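You operate a simulated robot arm through the tools that you are given. There is no shell and no other tool. Be economical: measure what you need, move in short steps, check, and stop when the job is done.

You are at the controls of a simulated robot arm. One attempt, no reset.

JOB
Pump rinse water from the tun to the strainer till the level gauge reads 4 or less.
Fine: tun outlet wheel wide open before the tun pump starts; stop the pump before the tun runs dry, then close the wheel; leave the tun's levers, raise no alarm.

It is judged by the outcome, as a careful person would: the job done as asked, and still so three seconds after it is handed in. It fails if anything else is knocked over, pushed out of place, dropped, spilled or broken.

ROBOT AND FRAMES
A 7-joint arm with a fingered hand, fixed in place. Base frame: the origin is at the foot of the arm, x ahead of it, y to its left, z up. Lengths are in mm, angles in degrees, forces in N, time in s.
With the tool pointing down near the work surface it reaches from about 160 to 360 mm from the base axis. Its first joint turns from -115.0 to 115.0 degrees. Payload 3.1 kg.
The tool frame sits at the grasp point between the pads (the TCP): z along the fingers, y along the line on which they close. The tips reach 22 mm beyond it. The gripper opens to 112 mm. The gripper's body begins 60 mm behind the TCP. The gripper is a hand of 3 fingers: y runs from the thumb to the fingers, the wrist lies at [0, 0, -218] in the tool frame, and closing takes about 1.5 s.
Orientation is that of the tool frame in the base frame, as a unit quaternion [w, x, y, z]. With the fingers straight down and closing along the base's y, the tool's x points along the base's -x, its y along +y and its z along -z.

CONTROLS
- The arm moves only by the tool step_arm. Its argument "targets" is a list of rows, each an object (a shift or turn left out is 0, a gripper value left out holds the last) with "xyz": the shift along the base's x, y, z in mm, a list of three; "dr": the turn, a rotation vector about the base's x, y, z in rad, a list of three. In form: [{"xyz": [x, y, z], "dr": [wx, wy, wz]}, ...]. A call has 1 to 20 rows; each row shifts and turns the commanded pose from where the row before left it. "jaw" is the gripper command, from -1 (shut) to 1 (fully open), values between in proportion, set as the call begins (left out, the last holds). A row lasts 0.2 s, in which the tool goes at most 50 mm and 8.6 degrees; a call with a longer step from one row to the next is refused whole, and so is a gripper value outside its range. Where a pose cannot be reached the arm comes as near as it can. A force on the tool above 60 N (or 10 N above the force at the start of the call, whichever is more), or a blocked arm, ends the call early, and 0.2 s more pass. Each finger travels about 108 mm/s and halts on what it meets, pressing with about 29 N; the grip force reading is that of the motor and also rises with nothing between the fingers. The clock runs only during rows and for 0.2 s after the last one: add rows that do not move to give the fingers time. It gives the time, the measured TCP pose, the force on the tool (base axes), the opening and the grip force at its end, in the units of the frame above (readings bear some noise), with the torque about the TCP (base axes, N m) and any sound that the robot's microphone picked up.
- Cameras (640 x 400 px; columns grow to the right, rows downward): "scene" is fixed at [49.4, 649.6, 1340]; the picture's right is [-0.90, -0.44, 0.00], its down [-0.23, 0.47, -0.85] and it looks along [0.38, -0.77, -0.52] (base axes); focal length 314 px, centre (320, 200). "wrist" rides on the gripper at [66, 3, -80] in the tool frame; the picture's right is [-0.05, 1.00, 0.00], its down [-0.77, -0.04, -0.64] and it looks along [-0.64, -0.03, 0.77] (tool axes); focal length 275 px, centre (320, 200). There is no depth. A picture from a camera that has moved, and an enlarged one, comes with that camera's place and axes in the base frame and with its lens.
- camera(camera): a new picture of that camera. No time passes.
- move_column(by): slides the trunk up (or, below 0, down) by that many mm; the arm rides with it, the base frame stays. It gives what a move gives, with no picture.
- finger_targets(finger1, finger2, thumb_bend): sets how far each is bent, from 0 (flat) to 1 (curled in); at 0.3 the hand is open as for a grip, at 0.7 the pads meet at the TCP. One left out holds its place. A second passes; each finger stops where it meets its share of the squeeze, and holds until it gets a number again. A gripper value or a shape takes the hand back. It gives what a move gives, with no picture; readings hold the bend of each and the force on the fingers (four entries, about 0 where the hand has none), thumb and palm.
- preshape(shape): the hand has 3 fingers and takes this shape, open, in about a second: jaw (thumb against the fingers, like two jaws); tri (thumb and two fingers); tip (a fingertip pinch); poke (one finger out to press); point (the index stretched); flat (the hand flat); cup (the hand cupped); fist (a fist). The gripper value then closes the fingers along that shape, each until it touches; the sizes above hold for jaw. It gives what a move gives, with no picture.
- inspect(camera, box): a new picture of the part [left, top, right, bottom] of that camera's present view, enlarged. No time passes.
- job_done(): hands the job in; it is judged then, once.

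Work in short steps. Places have to be worked out from the pictures, the camera data and where the tool is seen: move nearer, look again, correct. Check each grasp and each placing, and mend what went wrong. You have 120 turns and 68 pictures in all, those below and enlarged ones among them. Open the gripper and draw the arm clear of the work before you hand the job in, unless the task says otherwise; then end with one line.

The tools are called after "Request:" as a command line: name --argument value ..., lists and objects as JSON in quotes. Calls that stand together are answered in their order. step_arm: Moves the arm, as the interface text tells. Its arguments: {"type":"object","properties":{"targets":{"type":"array","items":{"type":"object","properties":{"xyz":{"type":"array","items":{"type":"number"}},"dr":{"type":"array","items":{"type":"number"}}}}},"jaw":{"type":"number"}},"required":["targets"]} The other tools are called the same way: move_column (by) slides the trunk up or down; preshape (shape) gives the hand a shape; finger_targets (finger1, finger2, thumb_bend) moves the fingers one by one; camera (camera) takes a picture; inspect (camera, box) takes an enlarged picture of a part of a camera's view; job_done () hands the job in.

At the start:

```text
time: 0.0
tool_pos: [450.6, -229.5, 1014.7]
tool_rot: [0.0, 0.0, 1.0, 0.0]
force: [0.4, -0.2, 0.0]
torque: [-0.02, 0.03, 0.01]
grip_width: 112.2
finger_force: 0.0
shape: jaw
bend: [0.3, 0.3, 0.3]
finger forces: [0.1, 0.0, 0.0, 0.0, 0.0, 0.1]
trunk travel left (down, up): [-700.0, 290.0]
```

scene: 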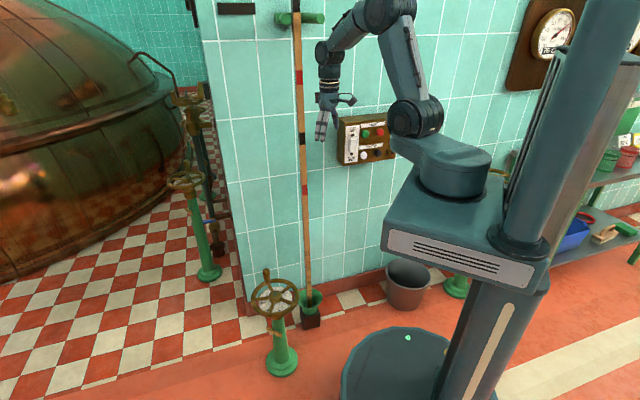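
wrist: 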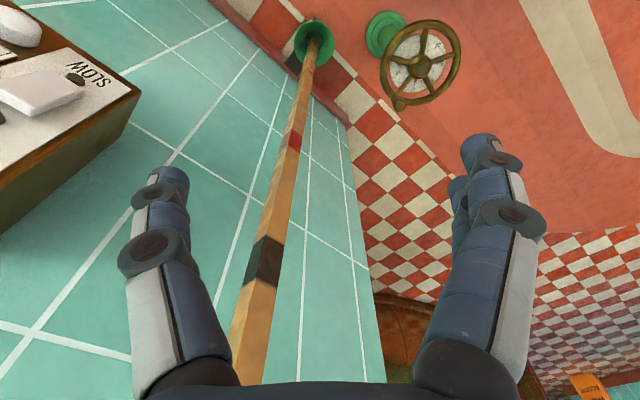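

I start by looking closely at the control box, the wheel, and the gauge in the scene view.

Request:
inspect --camera "scene" --box '[310, 90, 430, 180]'

Request:
inspect --camera "scene" --box '[160, 70, 330, 390]'

Request:
inspect --camera "scene" --box '[490, 0, 640, 100]'

Request:
inspect --camera "scene" --box '[190, 0, 340, 100]'

```text
4.44 times, centred on (370, 135) of scene
camera zoom: at [49.4, 649.6, 1340.0], right [-0.9, -0.44, 0.0], down [-0.23, 0.47, -0.85], along [0.38, -0.77, -0.52], focal length 1395 px, centre (98, 489)
```

zoom: 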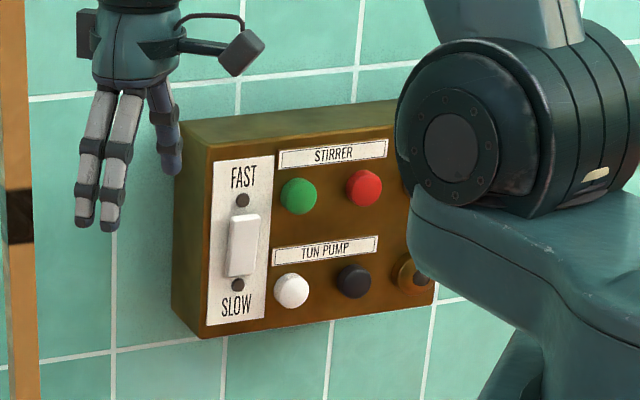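

```text
1.25 times, centred on (245, 230) of scene
camera zoom: at [49.4, 649.6, 1340.0], right [-0.9, -0.44, 0.0], down [-0.23, 0.47, -0.85], along [0.38, -0.77, -0.52], focal length 392 px, centre (414, 162)
```

zoom: 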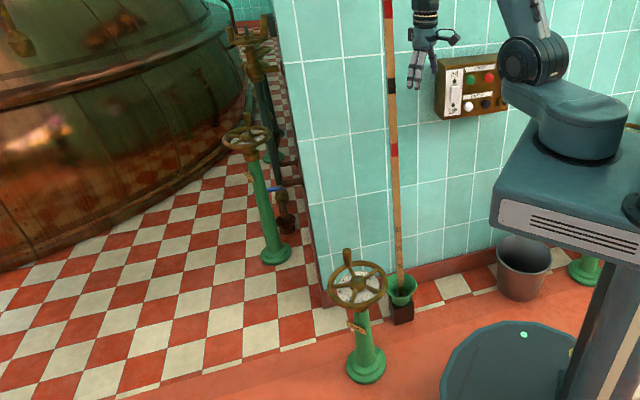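

```text
4.00 times, centred on (565, 50) of scene
camera zoom: at [49.4, 649.6, 1340.0], right [-0.9, -0.44, 0.0], down [-0.23, 0.47, -0.85], along [0.38, -0.77, -0.52], focal length 1256 px, centre (-660, 800)
```

zoom: 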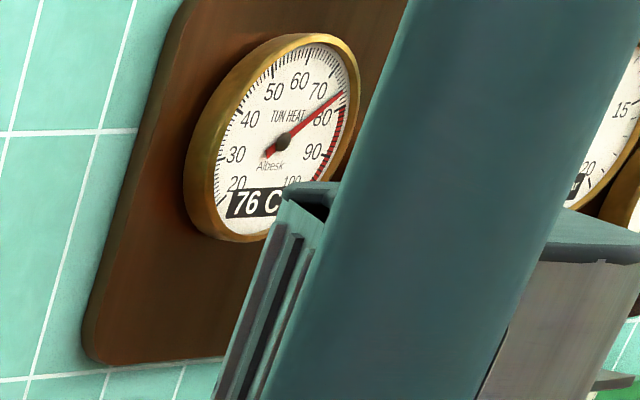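

```text
4.00 times, centred on (265, 50) of scene
camera zoom: at [49.4, 649.6, 1340.0], right [-0.9, -0.44, 0.0], down [-0.23, 0.47, -0.85], along [0.38, -0.77, -0.52], focal length 1256 px, centre (540, 800)
```

zoom: 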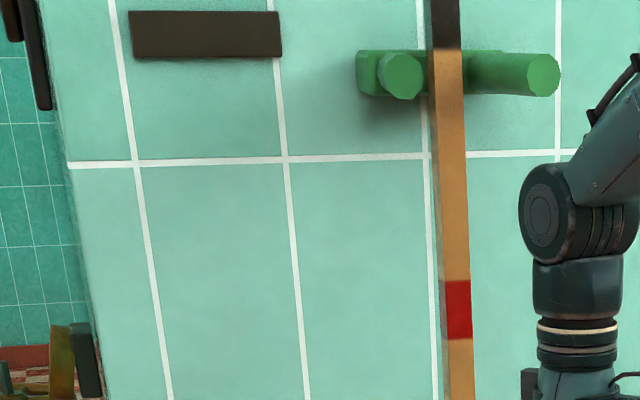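

The front wheel is around (567,-15,415), and there are other wheels near the tun, each with a tag. I'll zoom in on the tags to tell which is the tun outlet.

Request:
inspect --camera "scene" --box '[235, 260, 315, 320]'

Request:
inspect --camera "wrist" --box '[540, 340, 640, 400]'

Request:
inspect --camera "scene" --box '[150, 80, 240, 260]'

Request:
inspect --camera "wrist" --box '[350, 0, 490, 110]'

```text
6.67 times, centred on (275, 290) of scene
camera zoom: at [49.4, 649.6, 1340.0], right [-0.9, -0.44, 0.0], down [-0.23, 0.47, -0.85], along [0.38, -0.77, -0.52], focal length 2093 px, centre (620, -400)
```

zoom: 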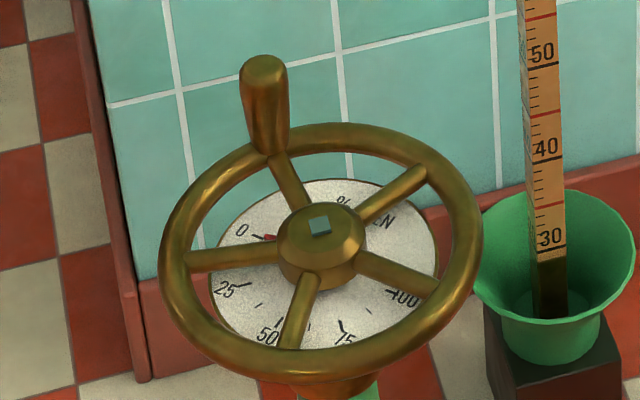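

```text
6.40 times, centred on (590, 370) of wrist
camera zoom: at [384.9, -225.3, 1096.3], right [0.05, 1.0, 0.0], down [0.77, -0.04, 0.64], along [0.64, -0.03, -0.77], focal length 1762 px, centre (-1408, -888)
```

zoom: 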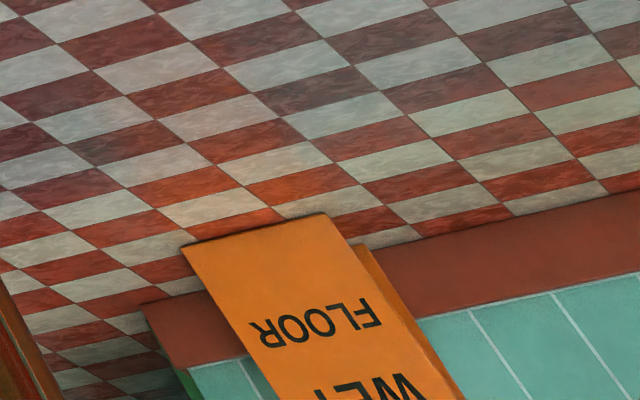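

```text
2.22 times, centred on (195, 170) of scene
camera zoom: at [49.4, 649.6, 1340.0], right [-0.9, -0.44, 0.0], down [-0.23, 0.47, -0.85], along [0.38, -0.77, -0.52], focal length 698 px, centre (598, 267)
```

zoom: 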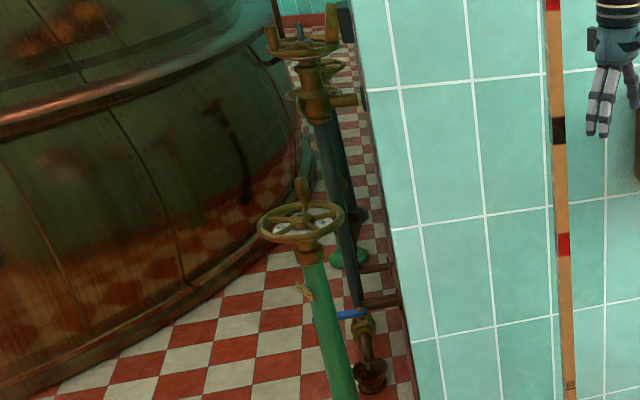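

```text
3.64 times, centred on (420, 55) of wrist
camera zoom: at [384.9, -225.3, 1096.3], right [0.05, 1.0, 0.0], down [0.77, -0.04, 0.64], along [0.64, -0.03, -0.77], focal length 1001 px, centre (-44, 727)
```

zoom: 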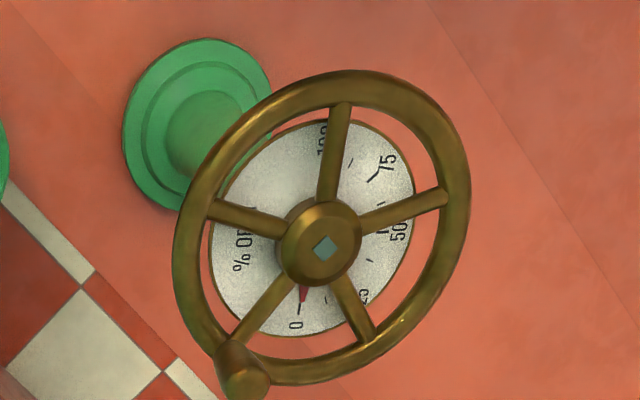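

The front wheel's dial runs 0 to 100 % open and now reads 0. I'll look at the tags on the front wheel's post and on the far one.

Request:
inspect --camera "scene" --box '[255, 305, 305, 345]'

Request:
inspect --camera "scene" --box '[180, 190, 220, 220]'

Request:
inspect --camera "scene" --box '[380, 230, 480, 310]'

```text
10.00 times, centred on (280, 325) of scene
camera zoom: at [49.4, 649.6, 1340.0], right [-0.9, -0.44, 0.0], down [-0.23, 0.47, -0.85], along [0.38, -0.77, -0.52], focal length 3140 px, centre (720, -1050)
```

zoom: 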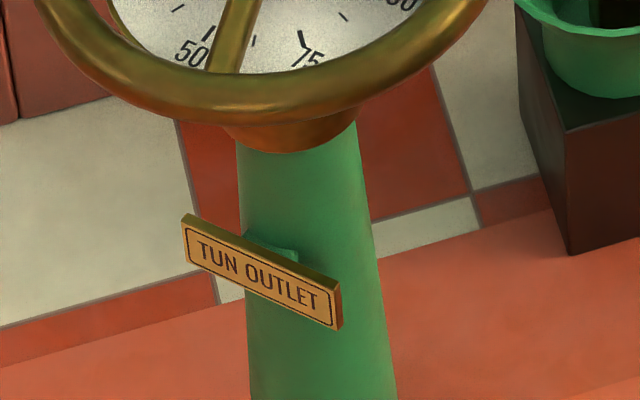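

```text
13.33 times, centred on (200, 205) of scene
camera zoom: at [49.4, 649.6, 1340.0], right [-0.9, -0.44, 0.0], down [-0.23, 0.47, -0.85], along [0.38, -0.77, -0.52], focal length 4186 px, centre (1920, 133)
```

zoom: 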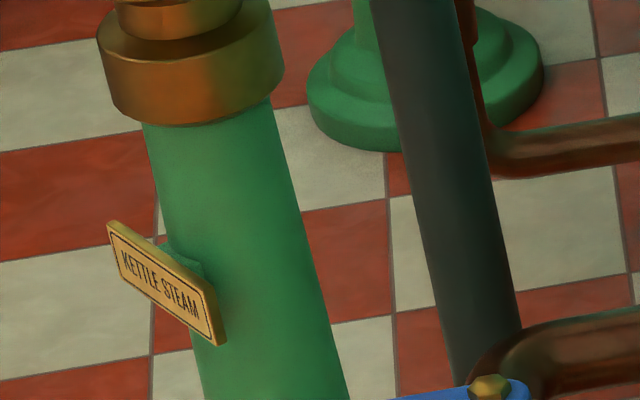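

```text
5.00 times, centred on (430, 270) of scene
camera zoom: at [49.4, 649.6, 1340.0], right [-0.9, -0.44, 0.0], down [-0.23, 0.47, -0.85], along [0.38, -0.77, -0.52], focal length 1570 px, centre (-230, -150)
```

zoom: 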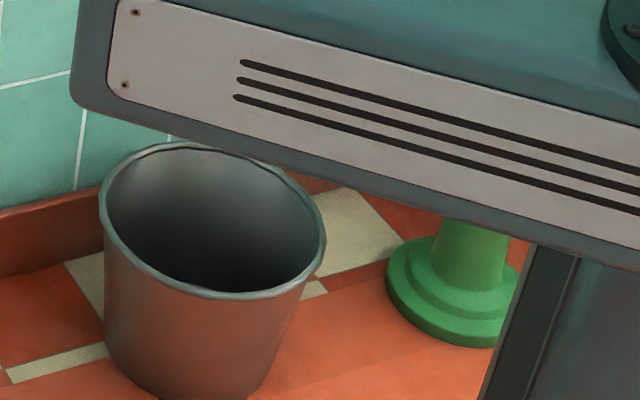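

The front wheel is the TUN OUTLET. Next I'll turn and shift the hand to view the gauge board on the right and find the level gauge.

Request:
step_arm --targets '[{"xyz": [-12, 0, 4], "dr": [0, 0, -0.1]}, {"xyz": [-12, 0, 4], "dr": [0, 0, -0.1]}, {"xyz": [-12, 0, 4], "dr": [0, 0, -0.1]}, {"xyz": [-12, 0, 4], "dr": [0, 0, -0.1]}, {"xyz": [-12, 0, 4], "dr": [0, 0, -0.1]}, {"xyz": [-12, 0, 4], "dr": [0, 0, -0.1]}, {"xyz": [-12, 0, 4], "dr": [0, 0, -0.1]}, {"xyz": [-12, 0, 4], "dr": [0, 0, -0.1]}, {"xyz": [-12, 0, 4], "dr": [0, 0, -0.1]}, {"xyz": [-12, 0, 4], "dr": [0, 0, -0.1]}, {"xyz": [-12, 0, 4], "dr": [0, 0, -0.1]}, {"xyz": [-12, 0, 4], "dr": [0, 0, -0.1]}, {"xyz": [-12, 0, 4], "dr": [0, 0, -0.1]}, {"xyz": [-12, 0, 4], "dr": [0, 0, -0.1]}, {"xyz": [-12, 0, 4], "dr": [0, 0, -0.1]}, {"xyz": [-12, 0, 4], "dr": [0, 0, -0.1]}]'

Request:
camera --camera "wrist"

```text
time: 3.4
tool_pos: [259.2, -229.9, 1080.0]
tool_rot: [0.0, 0.718, 0.696, 0.0]
force: [0.4, 0.9, -0.2]
torque: [0.0, -0.01, 0.02]
grip_width: 111.8
finger_force: 0.0
shape: jaw
bend: [0.3, 0.3, 0.3]
finger forces: [0.0, 0.0, 0.0, 0.0, 0.0, 0.0]
trunk travel left (down, up): [-700.0, 290.0]
```

```text
54 pictures are left
camera wrist: at [264.3, -162.6, 1160.4], right [1.0, -0.08, 0.0], down [-0.06, -0.77, 0.64], along [-0.05, -0.63, -0.77], focal length 275 px, centre (320, 200)
```

wrist: 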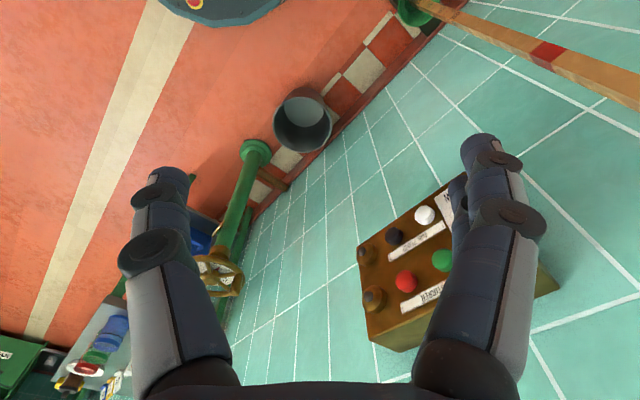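

Now I tilt the hand up and turn it a bit further toward the gauges.

Request:
step_arm --targets '[{"xyz": [-10, 0, 5], "dr": [-0.1, 0, -0.05]}, {"xyz": [-10, 0, 5], "dr": [-0.1, 0, -0.05]}, {"xyz": [-10, 0, 5], "dr": [-0.1, 0, -0.05]}, {"xyz": [-10, 0, 5], "dr": [-0.1, 0, -0.05]}, {"xyz": [-10, 0, 5], "dr": [-0.1, 0, -0.05]}, {"xyz": [-10, 0, 5], "dr": [-0.1, 0, -0.05]}, {"xyz": [-10, 0, 5], "dr": [-0.1, 0, -0.05]}, {"xyz": [-10, 0, 5], "dr": [-0.1, 0, -0.05]}, {"xyz": [-10, 0, 5], "dr": [-0.1, 0, -0.05]}]'

Request:
camera --camera "wrist"

```text
time: 5.4
tool_pos: [167.2, -227.6, 1123.8]
tool_rot: [0.31, 0.778, 0.456, -0.301]
force: [0.2, -0.4, -0.2]
torque: [0.03, -0.02, 0.02]
grip_width: 111.7
finger_force: 0.1
shape: jaw
bend: [0.3, 0.3, 0.3]
finger forces: [0.0, 0.0, 0.0, 0.0, 0.0, 0.0]
trunk travel left (down, up): [-700.0, 290.0]
```

```text
53 pictures are left
camera wrist: at [212.3, -133.3, 1125.8], right [0.88, -0.42, 0.24], down [-0.23, 0.09, 0.97], along [-0.42, -0.91, -0.01], focal length 275 px, centre (320, 200)
```

wrist: 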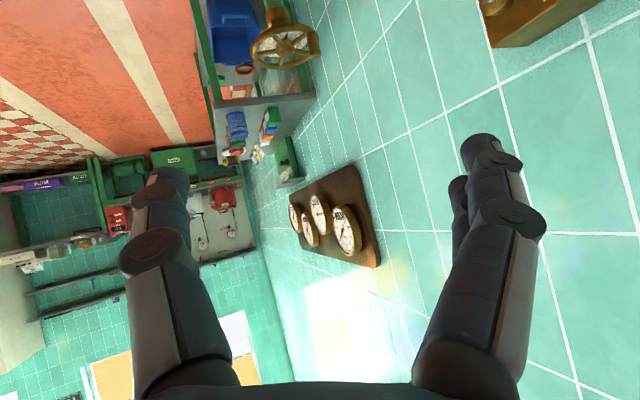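

Four dials are on the board. I'll zoom in.

Request:
inspect --camera "wrist" --box '[280, 180, 370, 270]'

```text
4.44 times, centred on (325, 225) of wrist
camera zoom: at [212.3, -133.3, 1125.8], right [0.88, -0.42, 0.24], down [-0.23, 0.09, 0.97], along [-0.42, -0.91, -0.01], focal length 1224 px, centre (298, 89)
```

zoom: 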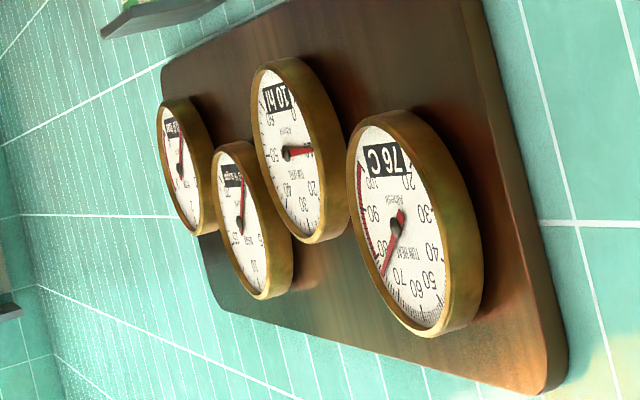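

Request:
inspect --camera "wrist" --box '[312, 190, 348, 236]'

```text
8.70 times, centred on (330, 213) of wrist
camera zoom: at [212.3, -133.3, 1125.8], right [0.88, -0.42, 0.24], down [-0.23, 0.09, 0.97], along [-0.42, -0.91, -0.01], focal length 2394 px, centre (233, 87)
```

zoom: 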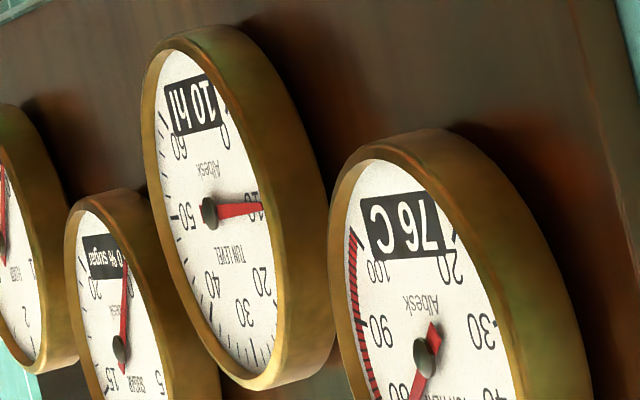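

TUN LEVEL reads 10 hl. From the two views I put the pump buttons at about white (410,-475,838) and black (366,-520,838), on a wall running at 45°. I'll retrace to the tool-down pose and then go for the wheel.

Request:
step_arm --targets '[{"xyz": [10, 0, -5], "dr": [0.1, 0, 0.05]}, {"xyz": [10, 0, -5], "dr": [0.1, 0, 0.05]}, {"xyz": [10, 0, -5], "dr": [0.1, 0, 0.05]}, {"xyz": [10, 0, -5], "dr": [0.1, 0, 0.05]}, {"xyz": [10, 0, -5], "dr": [0.1, 0, 0.05]}, {"xyz": [10, 0, -5], "dr": [0.1, 0, 0.05]}, {"xyz": [10, 0, -5], "dr": [0.1, 0, 0.05]}, {"xyz": [10, 0, -5], "dr": [0.1, 0, 0.05]}, {"xyz": [10, 0, -5], "dr": [0.1, 0, 0.05]}]'

Request:
step_arm --targets '[{"xyz": [12, 10, -4], "dr": [0, 0, 0.1]}, {"xyz": [12, 10, -4], "dr": [0, 0, 0.1]}, {"xyz": [12, 10, -4], "dr": [0, 0, 0.1]}, {"xyz": [12, 10, -4], "dr": [0, 0, 0.1]}, {"xyz": [12, 10, -4], "dr": [0, 0, 0.1]}, {"xyz": [12, 10, -4], "dr": [0, 0, 0.1]}, {"xyz": [12, 10, -4], "dr": [0, 0, 0.1]}, {"xyz": [12, 10, -4], "dr": [0, 0, 0.1]}, {"xyz": [12, 10, -4], "dr": [0, 0, 0.1]}, {"xyz": [12, 10, -4], "dr": [0, 0, 0.1]}, {"xyz": [12, 10, -4], "dr": [0, 0, 0.1]}, {"xyz": [12, 10, -4], "dr": [0, 0, 0.1]}, {"xyz": [12, 10, -4], "dr": [0, 0, 0.1]}, {"xyz": [12, 10, -4], "dr": [0, 0, 0.1]}, {"xyz": [12, 10, -4], "dr": [0, 0, 0.1]}, {"xyz": [12, 10, -4], "dr": [0, 0, 0.1]}]'

Request:
move_column --by -400

Request:
camera --camera "wrist"

Request:
camera --camera "scene"

```text
time: 7.4
tool_pos: [258.7, -230.0, 1078.9]
tool_rot: [-0.001, 0.717, 0.697, 0.0]
force: [-0.4, 0.1, 0.3]
torque: [0.01, -0.02, 0.02]
grip_width: 112.0
finger_force: 0.0
shape: jaw
bend: [0.3, 0.3, 0.3]
finger forces: [0.0, 0.0, 0.0, 0.0, 0.0, 0.0]
trunk travel left (down, up): [-700.0, 290.0]
```

```text
time: 10.8
tool_pos: [451.3, -67.3, 1016.0]
tool_rot: [0.0, -0.001, 1.0, -0.001]
force: [0.4, -1.0, 0.5]
torque: [-0.01, -0.04, 0.02]
grip_width: 112.0
finger_force: 0.0
shape: jaw
bend: [0.3, 0.3, 0.3]
finger forces: [0.0, 0.0, 0.0, 0.0, 0.0, 0.0]
trunk travel left (down, up): [-700.0, 290.0]
```

```text
time: 14.6
tool_pos: [451.7, -67.2, 617.5]
tool_rot: [-0.001, 0.0, 1.0, -0.001]
force: [-0.4, -0.2, -0.2]
torque: [0.02, 0.01, 0.0]
grip_width: 112.1
finger_force: 0.0
shape: jaw
bend: [0.3, 0.3, 0.3]
finger forces: [0.0, 0.1, 0.0, 0.0, 0.1, 0.0]
trunk travel left (down, up): [-300.0, 690.0]
```

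```text
50 pictures are left
camera wrist: at [385.9, -64.8, 697.6], right [0.05, 1.0, 0.0], down [0.77, -0.04, 0.64], along [0.64, -0.03, -0.77], focal length 275 px, centre (320, 200)
```

wrist: 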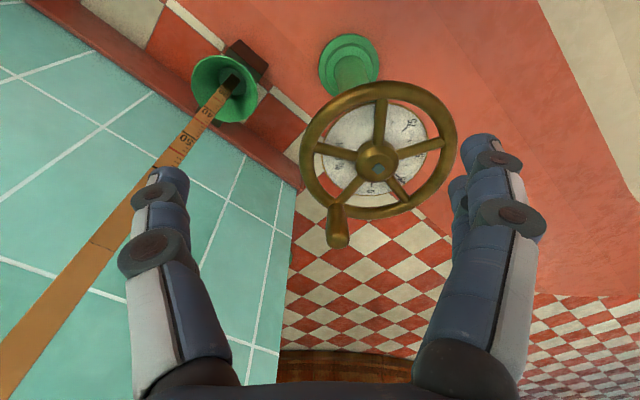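

```text
49 pictures are left
```

scene: 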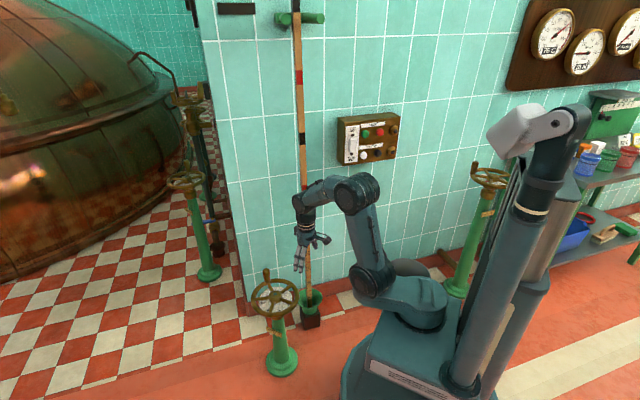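

With the trunk low, the fixed camera can see the level dial as well, which helps. The knob tip is at about (620,-57,492) and the hub at (560,-8,429). I move above the knob.

Request:
step_arm --targets '[{"xyz": [28, 2, -5]}, {"xyz": [28, 2, -5]}, {"xyz": [28, 2, -5]}, {"xyz": [28, 2, -5]}, {"xyz": [28, 2, -5]}, {"xyz": [28, 0, -5]}]'

Request:
camera --camera "wrist"

```text
time: 16.0
tool_pos: [618.3, -56.1, 584.4]
tool_rot: [0.0, 0.0, 1.0, 0.0]
force: [0.5, 0.3, -0.3]
torque: [0.0, 0.0, -0.02]
grip_width: 111.8
finger_force: 0.1
shape: jaw
bend: [0.3, 0.3, 0.3]
finger forces: [0.1, 0.0, 0.0, 0.1, 0.1, 0.1]
trunk travel left (down, up): [-300.0, 690.0]
```

```text
48 pictures are left
camera wrist: at [553.1, -53.5, 665.6], right [0.05, 1.0, 0.0], down [0.77, -0.04, 0.64], along [0.63, -0.03, -0.77], focal length 275 px, centre (320, 200)
```

wrist: 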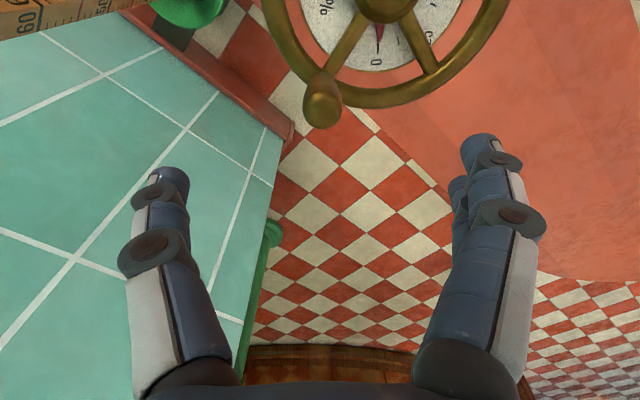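

The wheel is within reach and the knob lines up at about (622,-56). I go down to z≈470 and close on the knob.

Request:
step_arm --targets '[{"xyz": [3, 0, -30]}, {"xyz": [0, 0, -30]}, {"xyz": [0, 0, -30]}, {"xyz": [0, 0, -22]}]'

Request:
camera --camera "wrist"

```text
time: 17.0
tool_pos: [623.6, -55.4, 472.5]
tool_rot: [0.0, 0.001, 1.0, 0.0]
force: [-0.4, 0.5, -0.2]
torque: [0.0, 0.01, 0.01]
grip_width: 111.6
finger_force: 0.0
shape: jaw
bend: [0.3, 0.3, 0.3]
finger forces: [0.1, 0.0, 0.0, 0.1, 0.0, 0.0]
trunk travel left (down, up): [-300.0, 690.0]
```

```text
47 pictures are left
camera wrist: at [558.3, -52.3, 553.8], right [0.05, 1.0, 0.0], down [0.77, -0.04, 0.64], along [0.63, -0.03, -0.77], focal length 275 px, centre (320, 200)
```

wrist: 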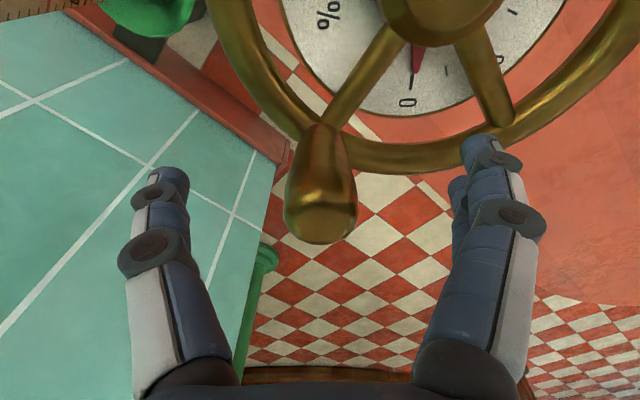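

The knob is centred in the hand, so I close.

Request:
step_arm --targets '[{}, {}, {}, {}, {}, {}, {}, {}]' --jaw -1

Request:
camera --camera "wrist"

```text
time: 18.8
tool_pos: [624.5, -56.6, 473.9]
tool_rot: [0.0, 0.0, 1.0, 0.0]
force: [-1.1, 0.1, -2.8]
torque: [0.02, 0.02, 0.0]
grip_width: 18.1
finger_force: 29.0
shape: jaw
bend: [0.72, 0.73, 0.7]
finger forces: [13.8, 13.8, 0.0, 0.1, 26.0, 0.1]
trunk travel left (down, up): [-300.0, 690.0]
```

```text
46 pictures are left
camera wrist: at [558.4, -52.3, 554.0], right [0.05, 1.0, 0.0], down [0.77, -0.04, 0.64], along [0.63, -0.03, -0.77], focal length 275 px, centre (320, 200)
```

wrist: 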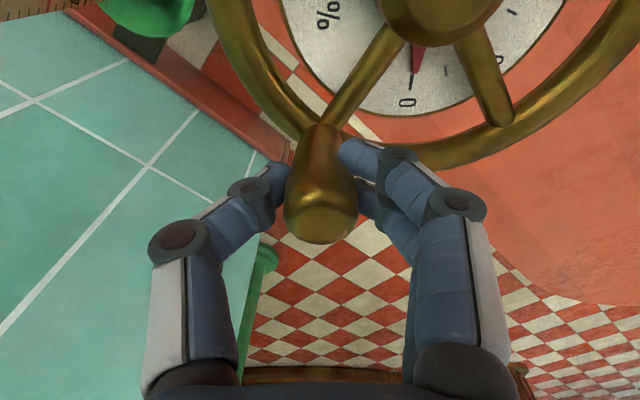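

The grip holds at 18 mm and 29 N. I try turning counter-clockwise seen from above by about 20°, which the dial layout suggests opens it, and watch the force.

Request:
step_arm --targets '[{"xyz": [3.6, 5.5, 0]}, {"xyz": [3.6, 5.6, 0]}, {"xyz": [2.8, 6, 0]}, {"xyz": [2.4, 6.2, 0]}]'

Request:
camera --camera "wrist"

```text
time: 19.8
tool_pos: [635.2, -35.6, 473.7]
tool_rot: [-0.001, 0.0, 1.0, 0.0]
force: [-8.8, -11.5, -9.1]
torque: [-0.21, 0.1, 0.7]
grip_width: 17.2
finger_force: 28.9
shape: jaw
bend: [0.72, 0.73, 0.7]
finger forces: [26.7, 9.5, 0.1, 0.0, 31.9, 0.0]
trunk travel left (down, up): [-300.0, 690.0]
```

```text
45 pictures are left
camera wrist: at [569.2, -31.6, 554.7], right [0.05, 1.0, 0.0], down [0.77, -0.04, 0.63], along [0.63, -0.03, -0.77], focal length 275 px, centre (320, 200)
```

wrist: 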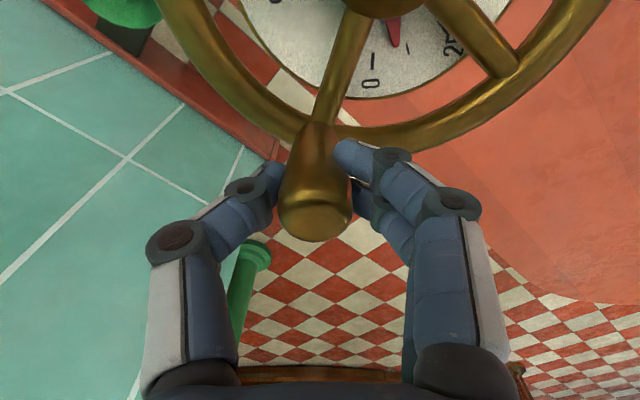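

The pointer moved off 0 toward 25, so the direction is right. The dial seems to follow the wheel about 1:1. I continue on the circle, turning the hand with the knob.

Request:
step_arm --targets '[{"xyz": [2.45, 9.64, 0], "dr": [0, 0, 0.14]}, {"xyz": [1.17, 9.87, 0], "dr": [0, 0, 0.14]}, {"xyz": [-0.13, 9.94, 0], "dr": [0, 0, 0.14]}, {"xyz": [-1.43, 9.84, 0], "dr": [0, 0, 0.14]}, {"xyz": [-2.7, 9.57, 0], "dr": [0, 0, 0.14]}]'

```text
time: 21.0
tool_pos: [636.2, 17.0, 472.6]
tool_rot: [-0.001, -0.344, 0.939, 0.001]
force: [7.8, -5.7, -6.6]
torque: [-0.13, -0.15, 0.36]
grip_width: 17.2
finger_force: 29.0
shape: jaw
bend: [0.72, 0.73, 0.7]
finger forces: [20.6, 12.7, 0.1, 0.0, 31.3, 0.0]
trunk travel left (down, up): [-300.0, 690.0]
```

Opposing forces are low. I continue the arc, allowing for the centre lying a little farther out.

Request:
step_arm --targets '[{"xyz": [-2.5, 9.13, 0], "dr": [0, 0, 0.14]}, {"xyz": [-4, 8.55, 0], "dr": [0, 0, 0.14]}, {"xyz": [-5.5, 7.8, 0], "dr": [0, 0, 0.14]}, {"xyz": [-7.1, 6.94, 0], "dr": [0, 0, 0.14]}]'

Request:
camera --camera "wrist"

Request:
inspect --camera "scene" --box '[235, 250, 315, 310]'

```text
time: 22.0
tool_pos: [615.6, 49.1, 473.6]
tool_rot: [0.001, -0.59, 0.807, -0.001]
force: [10.1, 3.2, -1.2]
torque: [0.05, -0.21, 0.13]
grip_width: 17.3
finger_force: 29.6
shape: jaw
bend: [0.72, 0.73, 0.7]
finger forces: [16.5, 15.8, 0.0, 0.0, 32.2, 0.1]
trunk travel left (down, up): [-300.0, 690.0]
```

```text
44 pictures are left
camera wrist: at [593.0, -12.7, 554.1], right [-0.94, 0.35, 0.0], down [0.27, 0.72, 0.64], along [0.22, 0.6, -0.77], focal length 275 px, centre (320, 200)
```

wrist: 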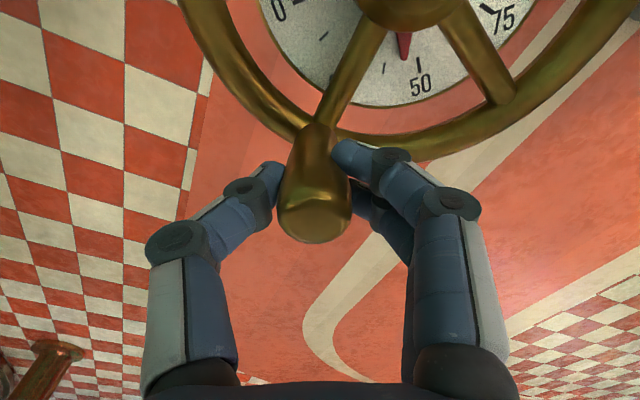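

```text
6.67 times, centred on (275, 280) of scene
camera zoom: at [49.4, 649.6, 1340.0], right [-0.9, -0.44, 0.0], down [-0.23, 0.47, -0.85], along [0.38, -0.77, -0.52], focal length 2093 px, centre (620, -333)
```

zoom: 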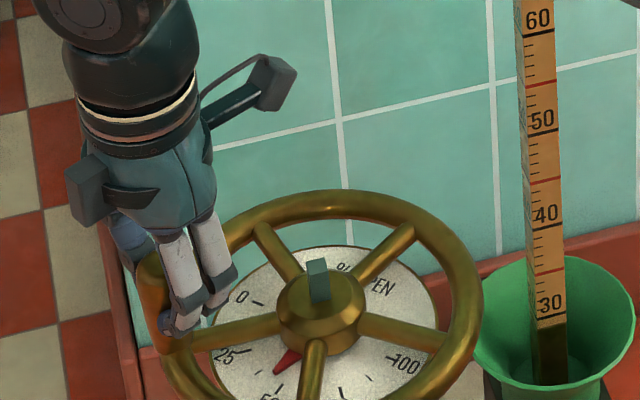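

The pointer is at about 45 after ~85° of turn. A fit to the measured points gives a circle with centre (560,-8) and r 80. I continue on it.

Request:
step_arm --targets '[{"xyz": [-8, 6.7, 0], "dr": [0, 0, 0.135]}, {"xyz": [-8.8, 5.7, 0], "dr": [0, 0, 0.135]}, {"xyz": [-9.4, 4.5, 0], "dr": [0, 0, 0.135]}, {"xyz": [-10, 3.3, 0], "dr": [0, 0, 0.135]}, {"xyz": [-10.3, 1.9, 0], "dr": [0, 0, 0.135]}]'

```text
time: 23.2
tool_pos: [572.7, 70.8, 476.6]
tool_rot: [0.005, 0.797, -0.603, 0.001]
force: [2.9, -52.4, -5.2]
torque: [-0.7, 0.05, 0.65]
grip_width: 13.0
finger_force: 29.0
shape: jaw
bend: [0.77, 0.69, 0.72]
finger forces: [26.2, 20.1, 0.0, 0.0, 23.9, 0.0]
out of reach, approached as far as the arm can: row 5
trunk travel left (down, up): [-300.0, 690.0]
```

The force in y is high and the wrist yaw is at its limit. I look before going on.

Request:
camera --camera "wrist"

Request:
camera --camera "scene"

```text
42 pictures are left
camera wrist: at [590.1, 6.7, 558.5], right [-0.97, -0.23, 0.01], down [-0.17, 0.76, 0.63], along [-0.15, 0.61, -0.78], focal length 275 px, centre (320, 200)
```

wrist: 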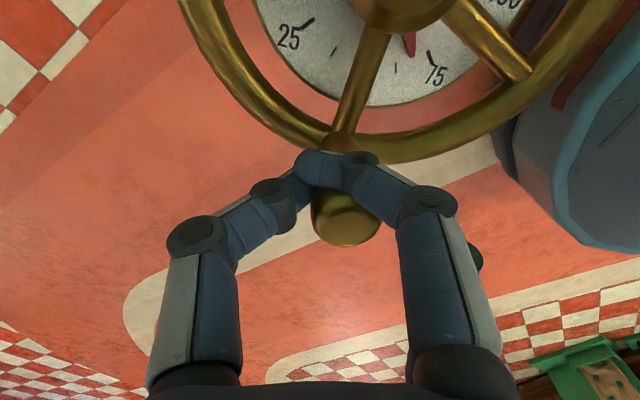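

```text
41 pictures are left
```

scene: 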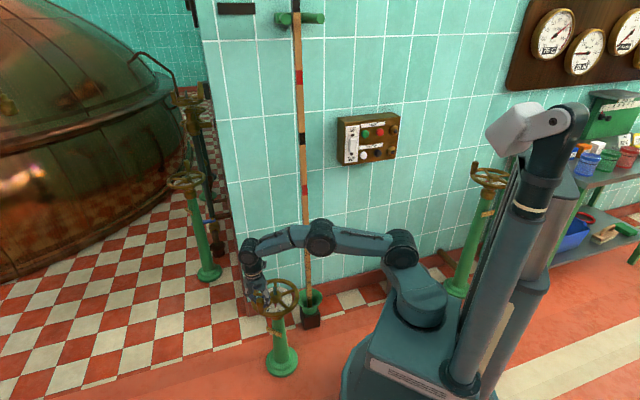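

The pointer shows about 66 and the grip has slipped around. The knob is at about (566,66), so I open, rise, unwind the wrist and look again.

Request:
step_arm --targets '[{}, {}, {}, {}, {"xyz": [0, 0, 30]}, {"xyz": [0, 0, 30]}, {"xyz": [0, 0, 20], "dr": [0, 0, -0.13]}, {"dr": [0, 0, -0.13]}, {"dr": [0, 0, -0.13]}, {"dr": [0, 0, -0.13]}, {"dr": [0, 0, -0.13]}, {"dr": [0, 0, -0.13]}, {"dr": [0, 0, -0.13]}, {"dr": [0, 0, -0.13]}, {"dr": [0, 0, -0.13]}, {"dr": [0, 0, -0.13]}, {"dr": [0, 0, -0.13]}, {"dr": [0, 0, -0.13]}]' --jaw 1

Request:
camera --camera "wrist"

```text
time: 27.0
tool_pos: [573.0, 81.7, 560.5]
tool_rot: [-0.001, -0.146, 0.989, 0.0]
force: [0.2, -0.2, 0.9]
torque: [-0.03, -0.01, 0.01]
grip_width: 112.0
finger_force: 0.1
shape: jaw
bend: [0.3, 0.3, 0.3]
finger forces: [0.0, 0.0, 0.1, 0.0, 0.0, 0.1]
trunk travel left (down, up): [-300.0, 690.0]
```

```text
40 pictures are left
camera wrist: at [509.1, 65.4, 640.9], right [-0.24, 0.97, 0.0], down [0.75, 0.19, 0.63], along [0.62, 0.15, -0.77], focal length 275 px, centre (320, 200)
```

wrist: 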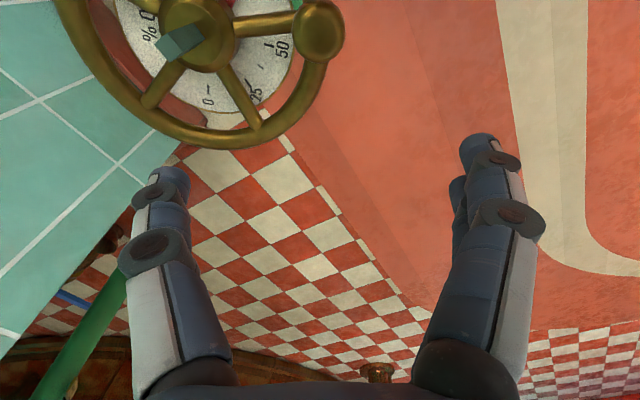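

The opening nudged the wheel farther on and the knob is now at about (527,67), az ≈113°. I partly close, move over it, go down and check.

Request:
step_arm --targets '[{"xyz": [-23, -8, 0]}, {"xyz": [-23, -8, 0]}, {"xyz": [0, 0, -25]}]' --jaw 0.35

Request:
camera --camera "wrist"

```text
time: 27.8
tool_pos: [528.0, 67.4, 536.2]
tool_rot: [0.0, -0.147, 0.989, 0.0]
force: [0.3, -0.7, -0.5]
torque: [-0.04, 0.03, -0.02]
grip_width: 76.1
finger_force: 0.2
shape: jaw
bend: [0.68, 0.68, 0.66]
finger forces: [0.0, 0.1, 0.0, 0.1, 0.0, 0.0]
trunk travel left (down, up): [-300.0, 690.0]
```

```text
39 pictures are left
camera wrist: at [464.6, 50.7, 617.8], right [-0.25, 0.97, 0.0], down [0.75, 0.19, 0.63], along [0.62, 0.16, -0.77], focal length 275 px, centre (320, 200)
```

wrist: 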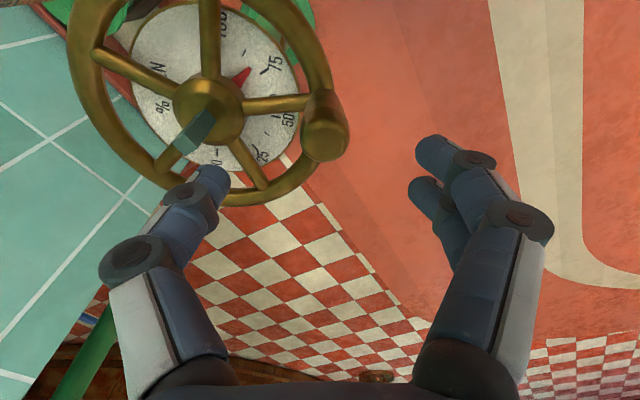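

The knob is at (523,69) and the pointer at about 80. I correct, go down and close.

Request:
step_arm --targets '[{"xyz": [-5, 2, -20]}, {"xyz": [0, 0, -22]}, {"xyz": [0, 0, -20]}]'

Request:
step_arm --targets '[{}, {}, {}, {}, {}, {}]' --jaw -1

Request:
camera --camera "wrist"

```text
time: 28.6
tool_pos: [522.3, 68.9, 474.8]
tool_rot: [-0.001, -0.147, 0.989, 0.0]
force: [0.0, 0.3, 0.0]
torque: [-0.01, 0.0, 0.0]
grip_width: 75.9
finger_force: 0.2
shape: jaw
bend: [0.68, 0.68, 0.66]
finger forces: [0.0, 0.0, 0.0, 0.0, 0.0, 0.0]
trunk travel left (down, up): [-300.0, 690.0]
```

```text
time: 30.0
tool_pos: [521.3, 68.5, 475.1]
tool_rot: [-0.001, -0.147, 0.989, -0.001]
force: [-1.5, -7.6, -3.3]
torque: [-0.1, 0.04, -0.03]
grip_width: 9.6
finger_force: 29.5
shape: jaw
bend: [0.65, 0.73, 0.7]
finger forces: [0.6, 13.8, 0.1, 0.0, 25.6, 0.0]
trunk travel left (down, up): [-300.0, 690.0]
```

```text
38 pictures are left
camera wrist: at [458.7, 51.3, 555.5], right [-0.25, 0.97, 0.0], down [0.75, 0.19, 0.63], along [0.61, 0.16, -0.77], focal length 275 px, centre (320, 200)
```

wrist: 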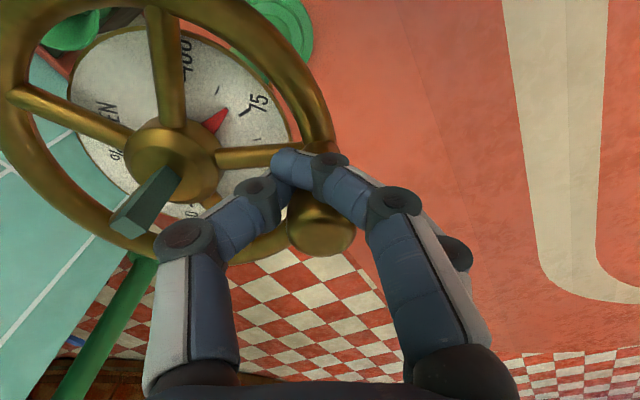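

The fingers closed on the near side of the knob, because it stands some 7 mm farther in +x than I thought. I reopen, shift and close again.

Request:
step_arm --targets '[{}, {}, {}, {}, {"xyz": [4, 1, 0]}, {"xyz": [4, 1, 0]}]' --jaw 0.35

Request:
camera --camera "wrist"

```text
time: 31.4
tool_pos: [529.9, 69.2, 473.8]
tool_rot: [-0.001, -0.148, 0.989, 0.0]
force: [0.0, 0.2, -0.1]
torque: [0.01, 0.03, 0.0]
grip_width: 75.3
finger_force: 0.0
shape: jaw
bend: [0.69, 0.69, 0.66]
finger forces: [0.0, 0.0, 0.0, 0.1, 0.0, 0.1]
trunk travel left (down, up): [-300.0, 690.0]
```

```text
37 pictures are left
camera wrist: at [466.3, 53.9, 555.4], right [-0.25, 0.97, 0.0], down [0.75, 0.19, 0.63], along [0.62, 0.16, -0.77], focal length 275 px, centre (320, 200)
```

wrist: 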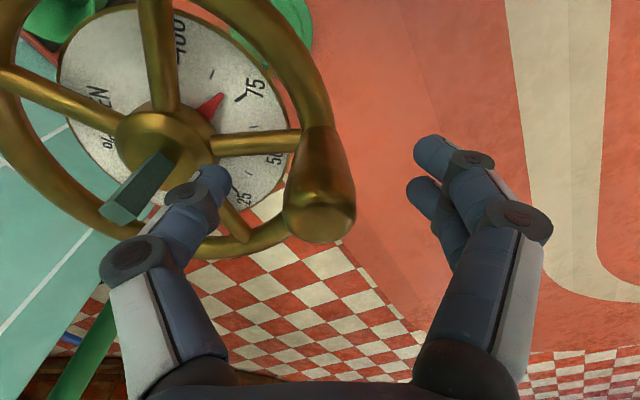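

This matches the first good grip picture, so I close.

Request:
step_arm --targets '[{}, {}, {}, {}, {}, {}]' --jaw -1

Request:
camera --camera "wrist"

```text
time: 32.8
tool_pos: [528.8, 69.8, 474.7]
tool_rot: [-0.002, -0.146, 0.989, 0.0]
force: [-2.4, -0.9, -2.3]
torque: [-0.03, 0.01, -0.02]
grip_width: 18.1
finger_force: 28.9
shape: jaw
bend: [0.72, 0.73, 0.7]
finger forces: [12.7, 13.9, 0.1, 0.0, 26.4, 0.0]
trunk travel left (down, up): [-300.0, 690.0]
```

```text
36 pictures are left
camera wrist: at [466.2, 53.7, 555.2], right [-0.25, 0.97, 0.0], down [0.75, 0.19, 0.63], along [0.61, 0.16, -0.77], focal length 275 px, centre (320, 200)
```

wrist: 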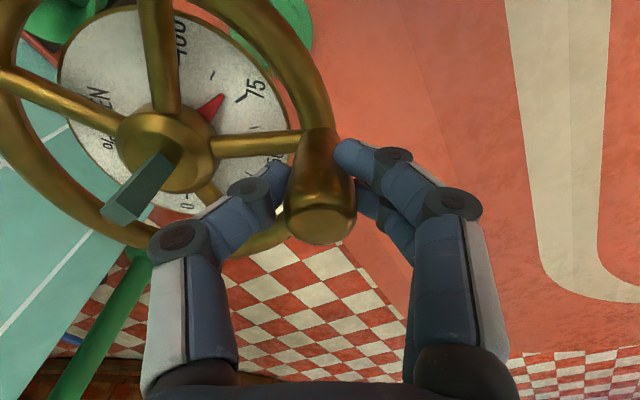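

Good grip. I continue the arc in the opening direction.

Request:
step_arm --targets '[{"xyz": [-8.6, -4.4, 0], "dr": [0, 0, 0.12]}, {"xyz": [-8.2, -5.4, 0], "dr": [0, 0, 0.12]}, {"xyz": [-7.6, -6.4, 0], "dr": [0, 0, 0.12]}, {"xyz": [-6.6, -7.3, 0], "dr": [0, 0, 0.12]}]'

Request:
camera --camera "wrist"

```text
time: 33.8
tool_pos: [497.8, 47.5, 474.5]
tool_rot: [-0.002, -0.38, 0.925, 0.0]
force: [-2.8, 6.9, 1.1]
torque: [0.18, 0.07, -0.05]
grip_width: 17.5
finger_force: 28.5
shape: jaw
bend: [0.72, 0.73, 0.7]
finger forces: [14.6, 18.2, 0.0, 0.0, 24.5, 0.1]
trunk travel left (down, up): [-300.0, 690.0]
```

```text
35 pictures are left
camera wrist: at [449.5, 3.1, 555.0], right [-0.67, 0.74, 0.0], down [0.58, 0.52, 0.63], along [0.47, 0.42, -0.77], focal length 275 px, centre (320, 200)
```

wrist: 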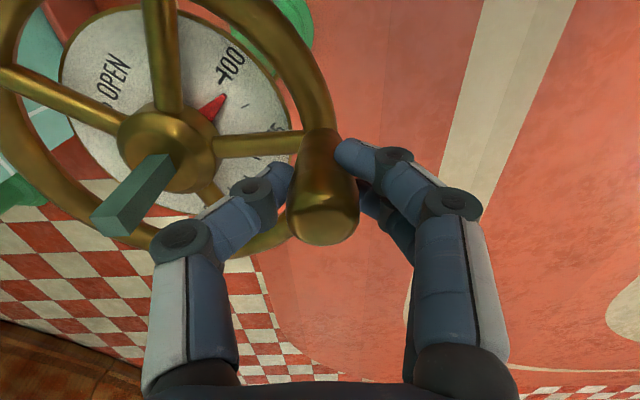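

The pointer is nearing 100. I go on until it stops.

Request:
step_arm --targets '[{"xyz": [-5.8, -8.1, 0], "dr": [0, 0, 0.12]}, {"xyz": [-4.7, -8.7, 0], "dr": [0, 0, 0.12]}]'

Request:
inspect --camera "wrist" --box '[40, 0, 340, 220]'

```text
time: 34.4
tool_pos: [487.6, 27.4, 472.2]
tool_rot: [-0.003, -0.486, 0.874, 0.0]
force: [-1.3, 3.7, -0.2]
torque: [0.16, 0.04, -0.04]
grip_width: 13.1
finger_force: 29.1
shape: jaw
bend: [0.76, 0.72, 0.72]
finger forces: [0.1, 13.4, 0.0, 0.0, 15.1, 0.0]
trunk travel left (down, up): [-300.0, 690.0]
```

```text
1.82 times, centred on (190, 110) of wrist
camera zoom: at [451.2, -27.3, 553.7], right [-0.82, 0.57, 0.0], down [0.44, 0.64, 0.63], along [0.36, 0.52, -0.77], focal length 500 px, centre (556, 364)
```

zoom: 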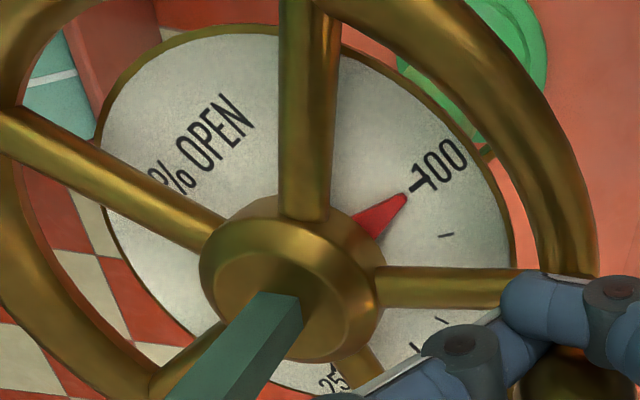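

The pointer is at or next to 100 and the fingers slipped against the stop. I release, rise and check from the side.

Request:
step_arm --targets '[{}, {}, {}, {}, {"xyz": [0, 0, 30]}, {"xyz": [0, 0, 30]}, {"xyz": [0, 0, 20]}]' --jaw 0.4

Request:
inspect --camera "wrist" --box '[80, 0, 400, 200]'

Request:
inspect --camera "scene" --box '[235, 250, 315, 310]'

```text
time: 36.0
tool_pos: [490.0, 29.4, 553.2]
tool_rot: [-0.001, -0.486, 0.874, -0.001]
force: [0.1, -0.4, -0.2]
torque: [0.05, -0.03, 0.01]
grip_width: 78.0
finger_force: 0.0
shape: jaw
bend: [0.67, 0.67, 0.64]
finger forces: [0.0, 0.1, 0.0, 0.1, 0.0, 0.0]
trunk travel left (down, up): [-300.0, 690.0]
```

```text
2.00 times, centred on (240, 100) of wrist
camera zoom: at [454.3, -26.2, 633.7], right [-0.82, 0.57, 0.0], down [0.44, 0.64, 0.63], along [0.36, 0.52, -0.77], focal length 551 px, centre (480, 400)
```

zoom: 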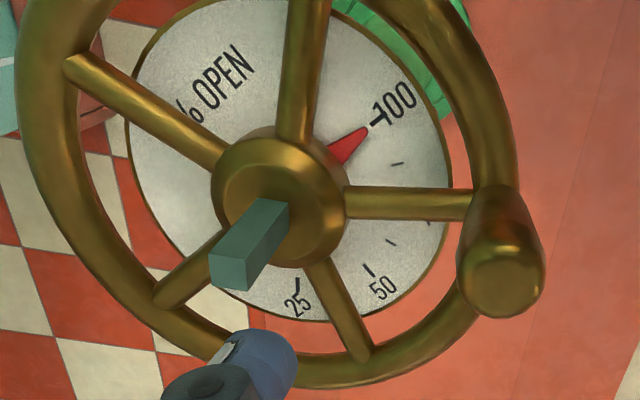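

```text
6.67 times, centred on (275, 280) of scene
camera zoom: at [49.4, 649.6, 1340.0], right [-0.9, -0.44, 0.0], down [-0.23, 0.47, -0.85], along [0.38, -0.77, -0.52], focal length 2093 px, centre (620, -333)
```

zoom: 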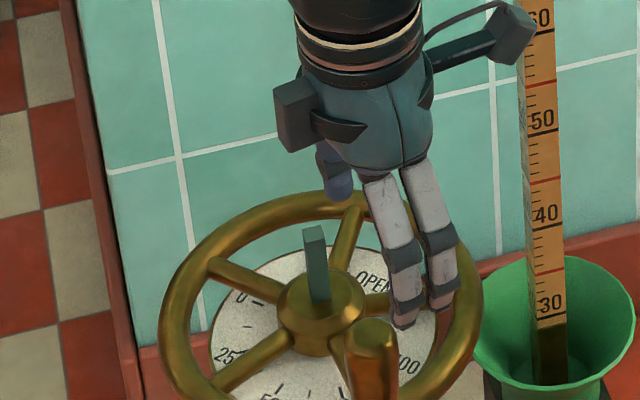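

Request:
inspect --camera "wrist" --box '[220, 30, 300, 100]'

```text
5.71 times, centred on (260, 65) of wrist
camera zoom: at [454.3, -26.2, 633.7], right [-0.82, 0.57, 0.0], down [0.44, 0.64, 0.63], along [0.36, 0.52, -0.77], focal length 1573 px, centre (663, 971)
```

zoom: 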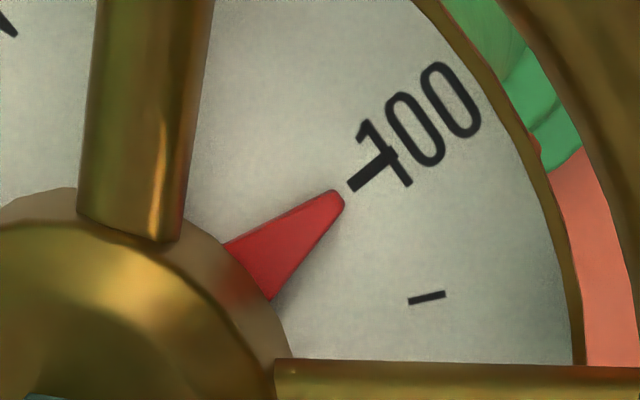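

It's within a percent or two of 100. To make sure it's against the stop, I'll turn the hand so it closes along the tangent and push the knob on firmly.

Request:
step_arm --targets '[{"dr": [0, 0, -0.13]}, {"dr": [0, 0, -0.13]}, {"dr": [0, 0, -0.13]}, {"dr": [0, 0, -0.13]}, {"dr": [0, 0, -0.13]}, {"dr": [0, 0, -0.13]}, {"dr": [0, 0, -0.13]}, {"dr": [0, 0, -0.13]}, {"dr": [0, 0, -0.13]}, {"dr": [0, 0, -0.13]}, {"dr": [0, 0, -0.13]}, {"xyz": [3, 10, 0], "dr": [0, 0, -0.13]}]'

Request:
camera --camera "wrist"

```text
time: 38.6
tool_pos: [491.2, 37.6, 554.0]
tool_rot: [-0.001, 0.269, 0.963, 0.0]
force: [1.0, 0.5, 0.0]
torque: [-0.01, -0.02, 0.0]
grip_width: 78.1
finger_force: 0.1
shape: jaw
bend: [0.67, 0.67, 0.64]
finger forces: [0.1, 0.0, 0.0, 0.0, 0.0, 0.2]
trunk travel left (down, up): [-300.0, 690.0]
```

```text
30 pictures are left
camera wrist: at [437.3, 74.8, 633.9], right [0.56, 0.83, 0.0], down [0.64, -0.43, 0.63], along [0.53, -0.36, -0.77], focal length 275 px, centre (320, 200)
```

wrist: 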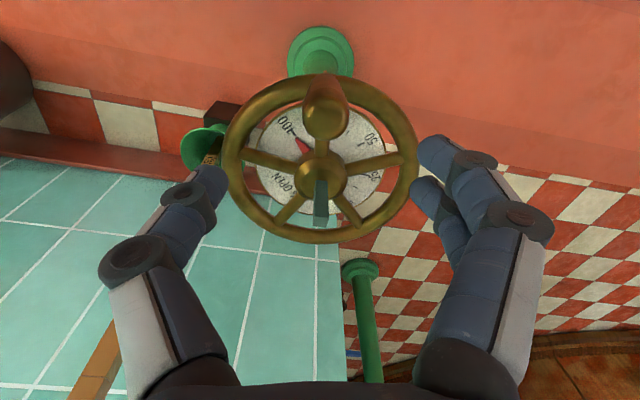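

The knob is at (493,41). I go down, grip and push along the tangent.

Request:
step_arm --targets '[{"xyz": [2, 4, -28]}, {"xyz": [0, 0, -28]}, {"xyz": [0, 0, -24]}]'

Request:
step_arm --targets '[{}, {}, {}, {}, {}, {}]' --jaw -1

Request:
step_arm --targets '[{"xyz": [-1.7, -2.5, 0]}, {"xyz": [-1.7, -2.5, 0]}, {"xyz": [-1.6, -2.5, 0]}]'

```text
time: 39.4
tool_pos: [491.9, 41.6, 474.4]
tool_rot: [-0.001, 0.27, 0.963, 0.001]
force: [0.5, 0.6, 0.4]
torque: [0.03, 0.03, 0.01]
grip_width: 78.2
finger_force: 0.0
shape: jaw
bend: [0.67, 0.67, 0.64]
finger forces: [0.0, 0.0, 0.0, 0.0, 0.0, 0.0]
trunk travel left (down, up): [-300.0, 690.0]
```

```text
time: 40.8
tool_pos: [491.5, 42.1, 474.3]
tool_rot: [-0.002, 0.269, 0.963, 0.0]
force: [-3.0, 1.1, -3.4]
torque: [0.02, 0.03, -0.04]
grip_width: 18.2
finger_force: 28.6
shape: jaw
bend: [0.72, 0.73, 0.7]
finger forces: [13.3, 13.6, 0.0, 0.0, 26.3, 0.1]
trunk travel left (down, up): [-300.0, 690.0]
```

```text
time: 41.6
tool_pos: [488.4, 36.7, 474.2]
tool_rot: [0.001, 0.268, 0.963, 0.001]
force: [2.4, 24.7, 6.8]
torque: [0.64, -0.19, 0.11]
grip_width: 18.3
finger_force: 29.0
shape: jaw
bend: [0.72, 0.72, 0.7]
finger forces: [24.7, 20.6, 0.0, 0.0, 18.8, 0.1]
trunk travel left (down, up): [-300.0, 690.0]
```

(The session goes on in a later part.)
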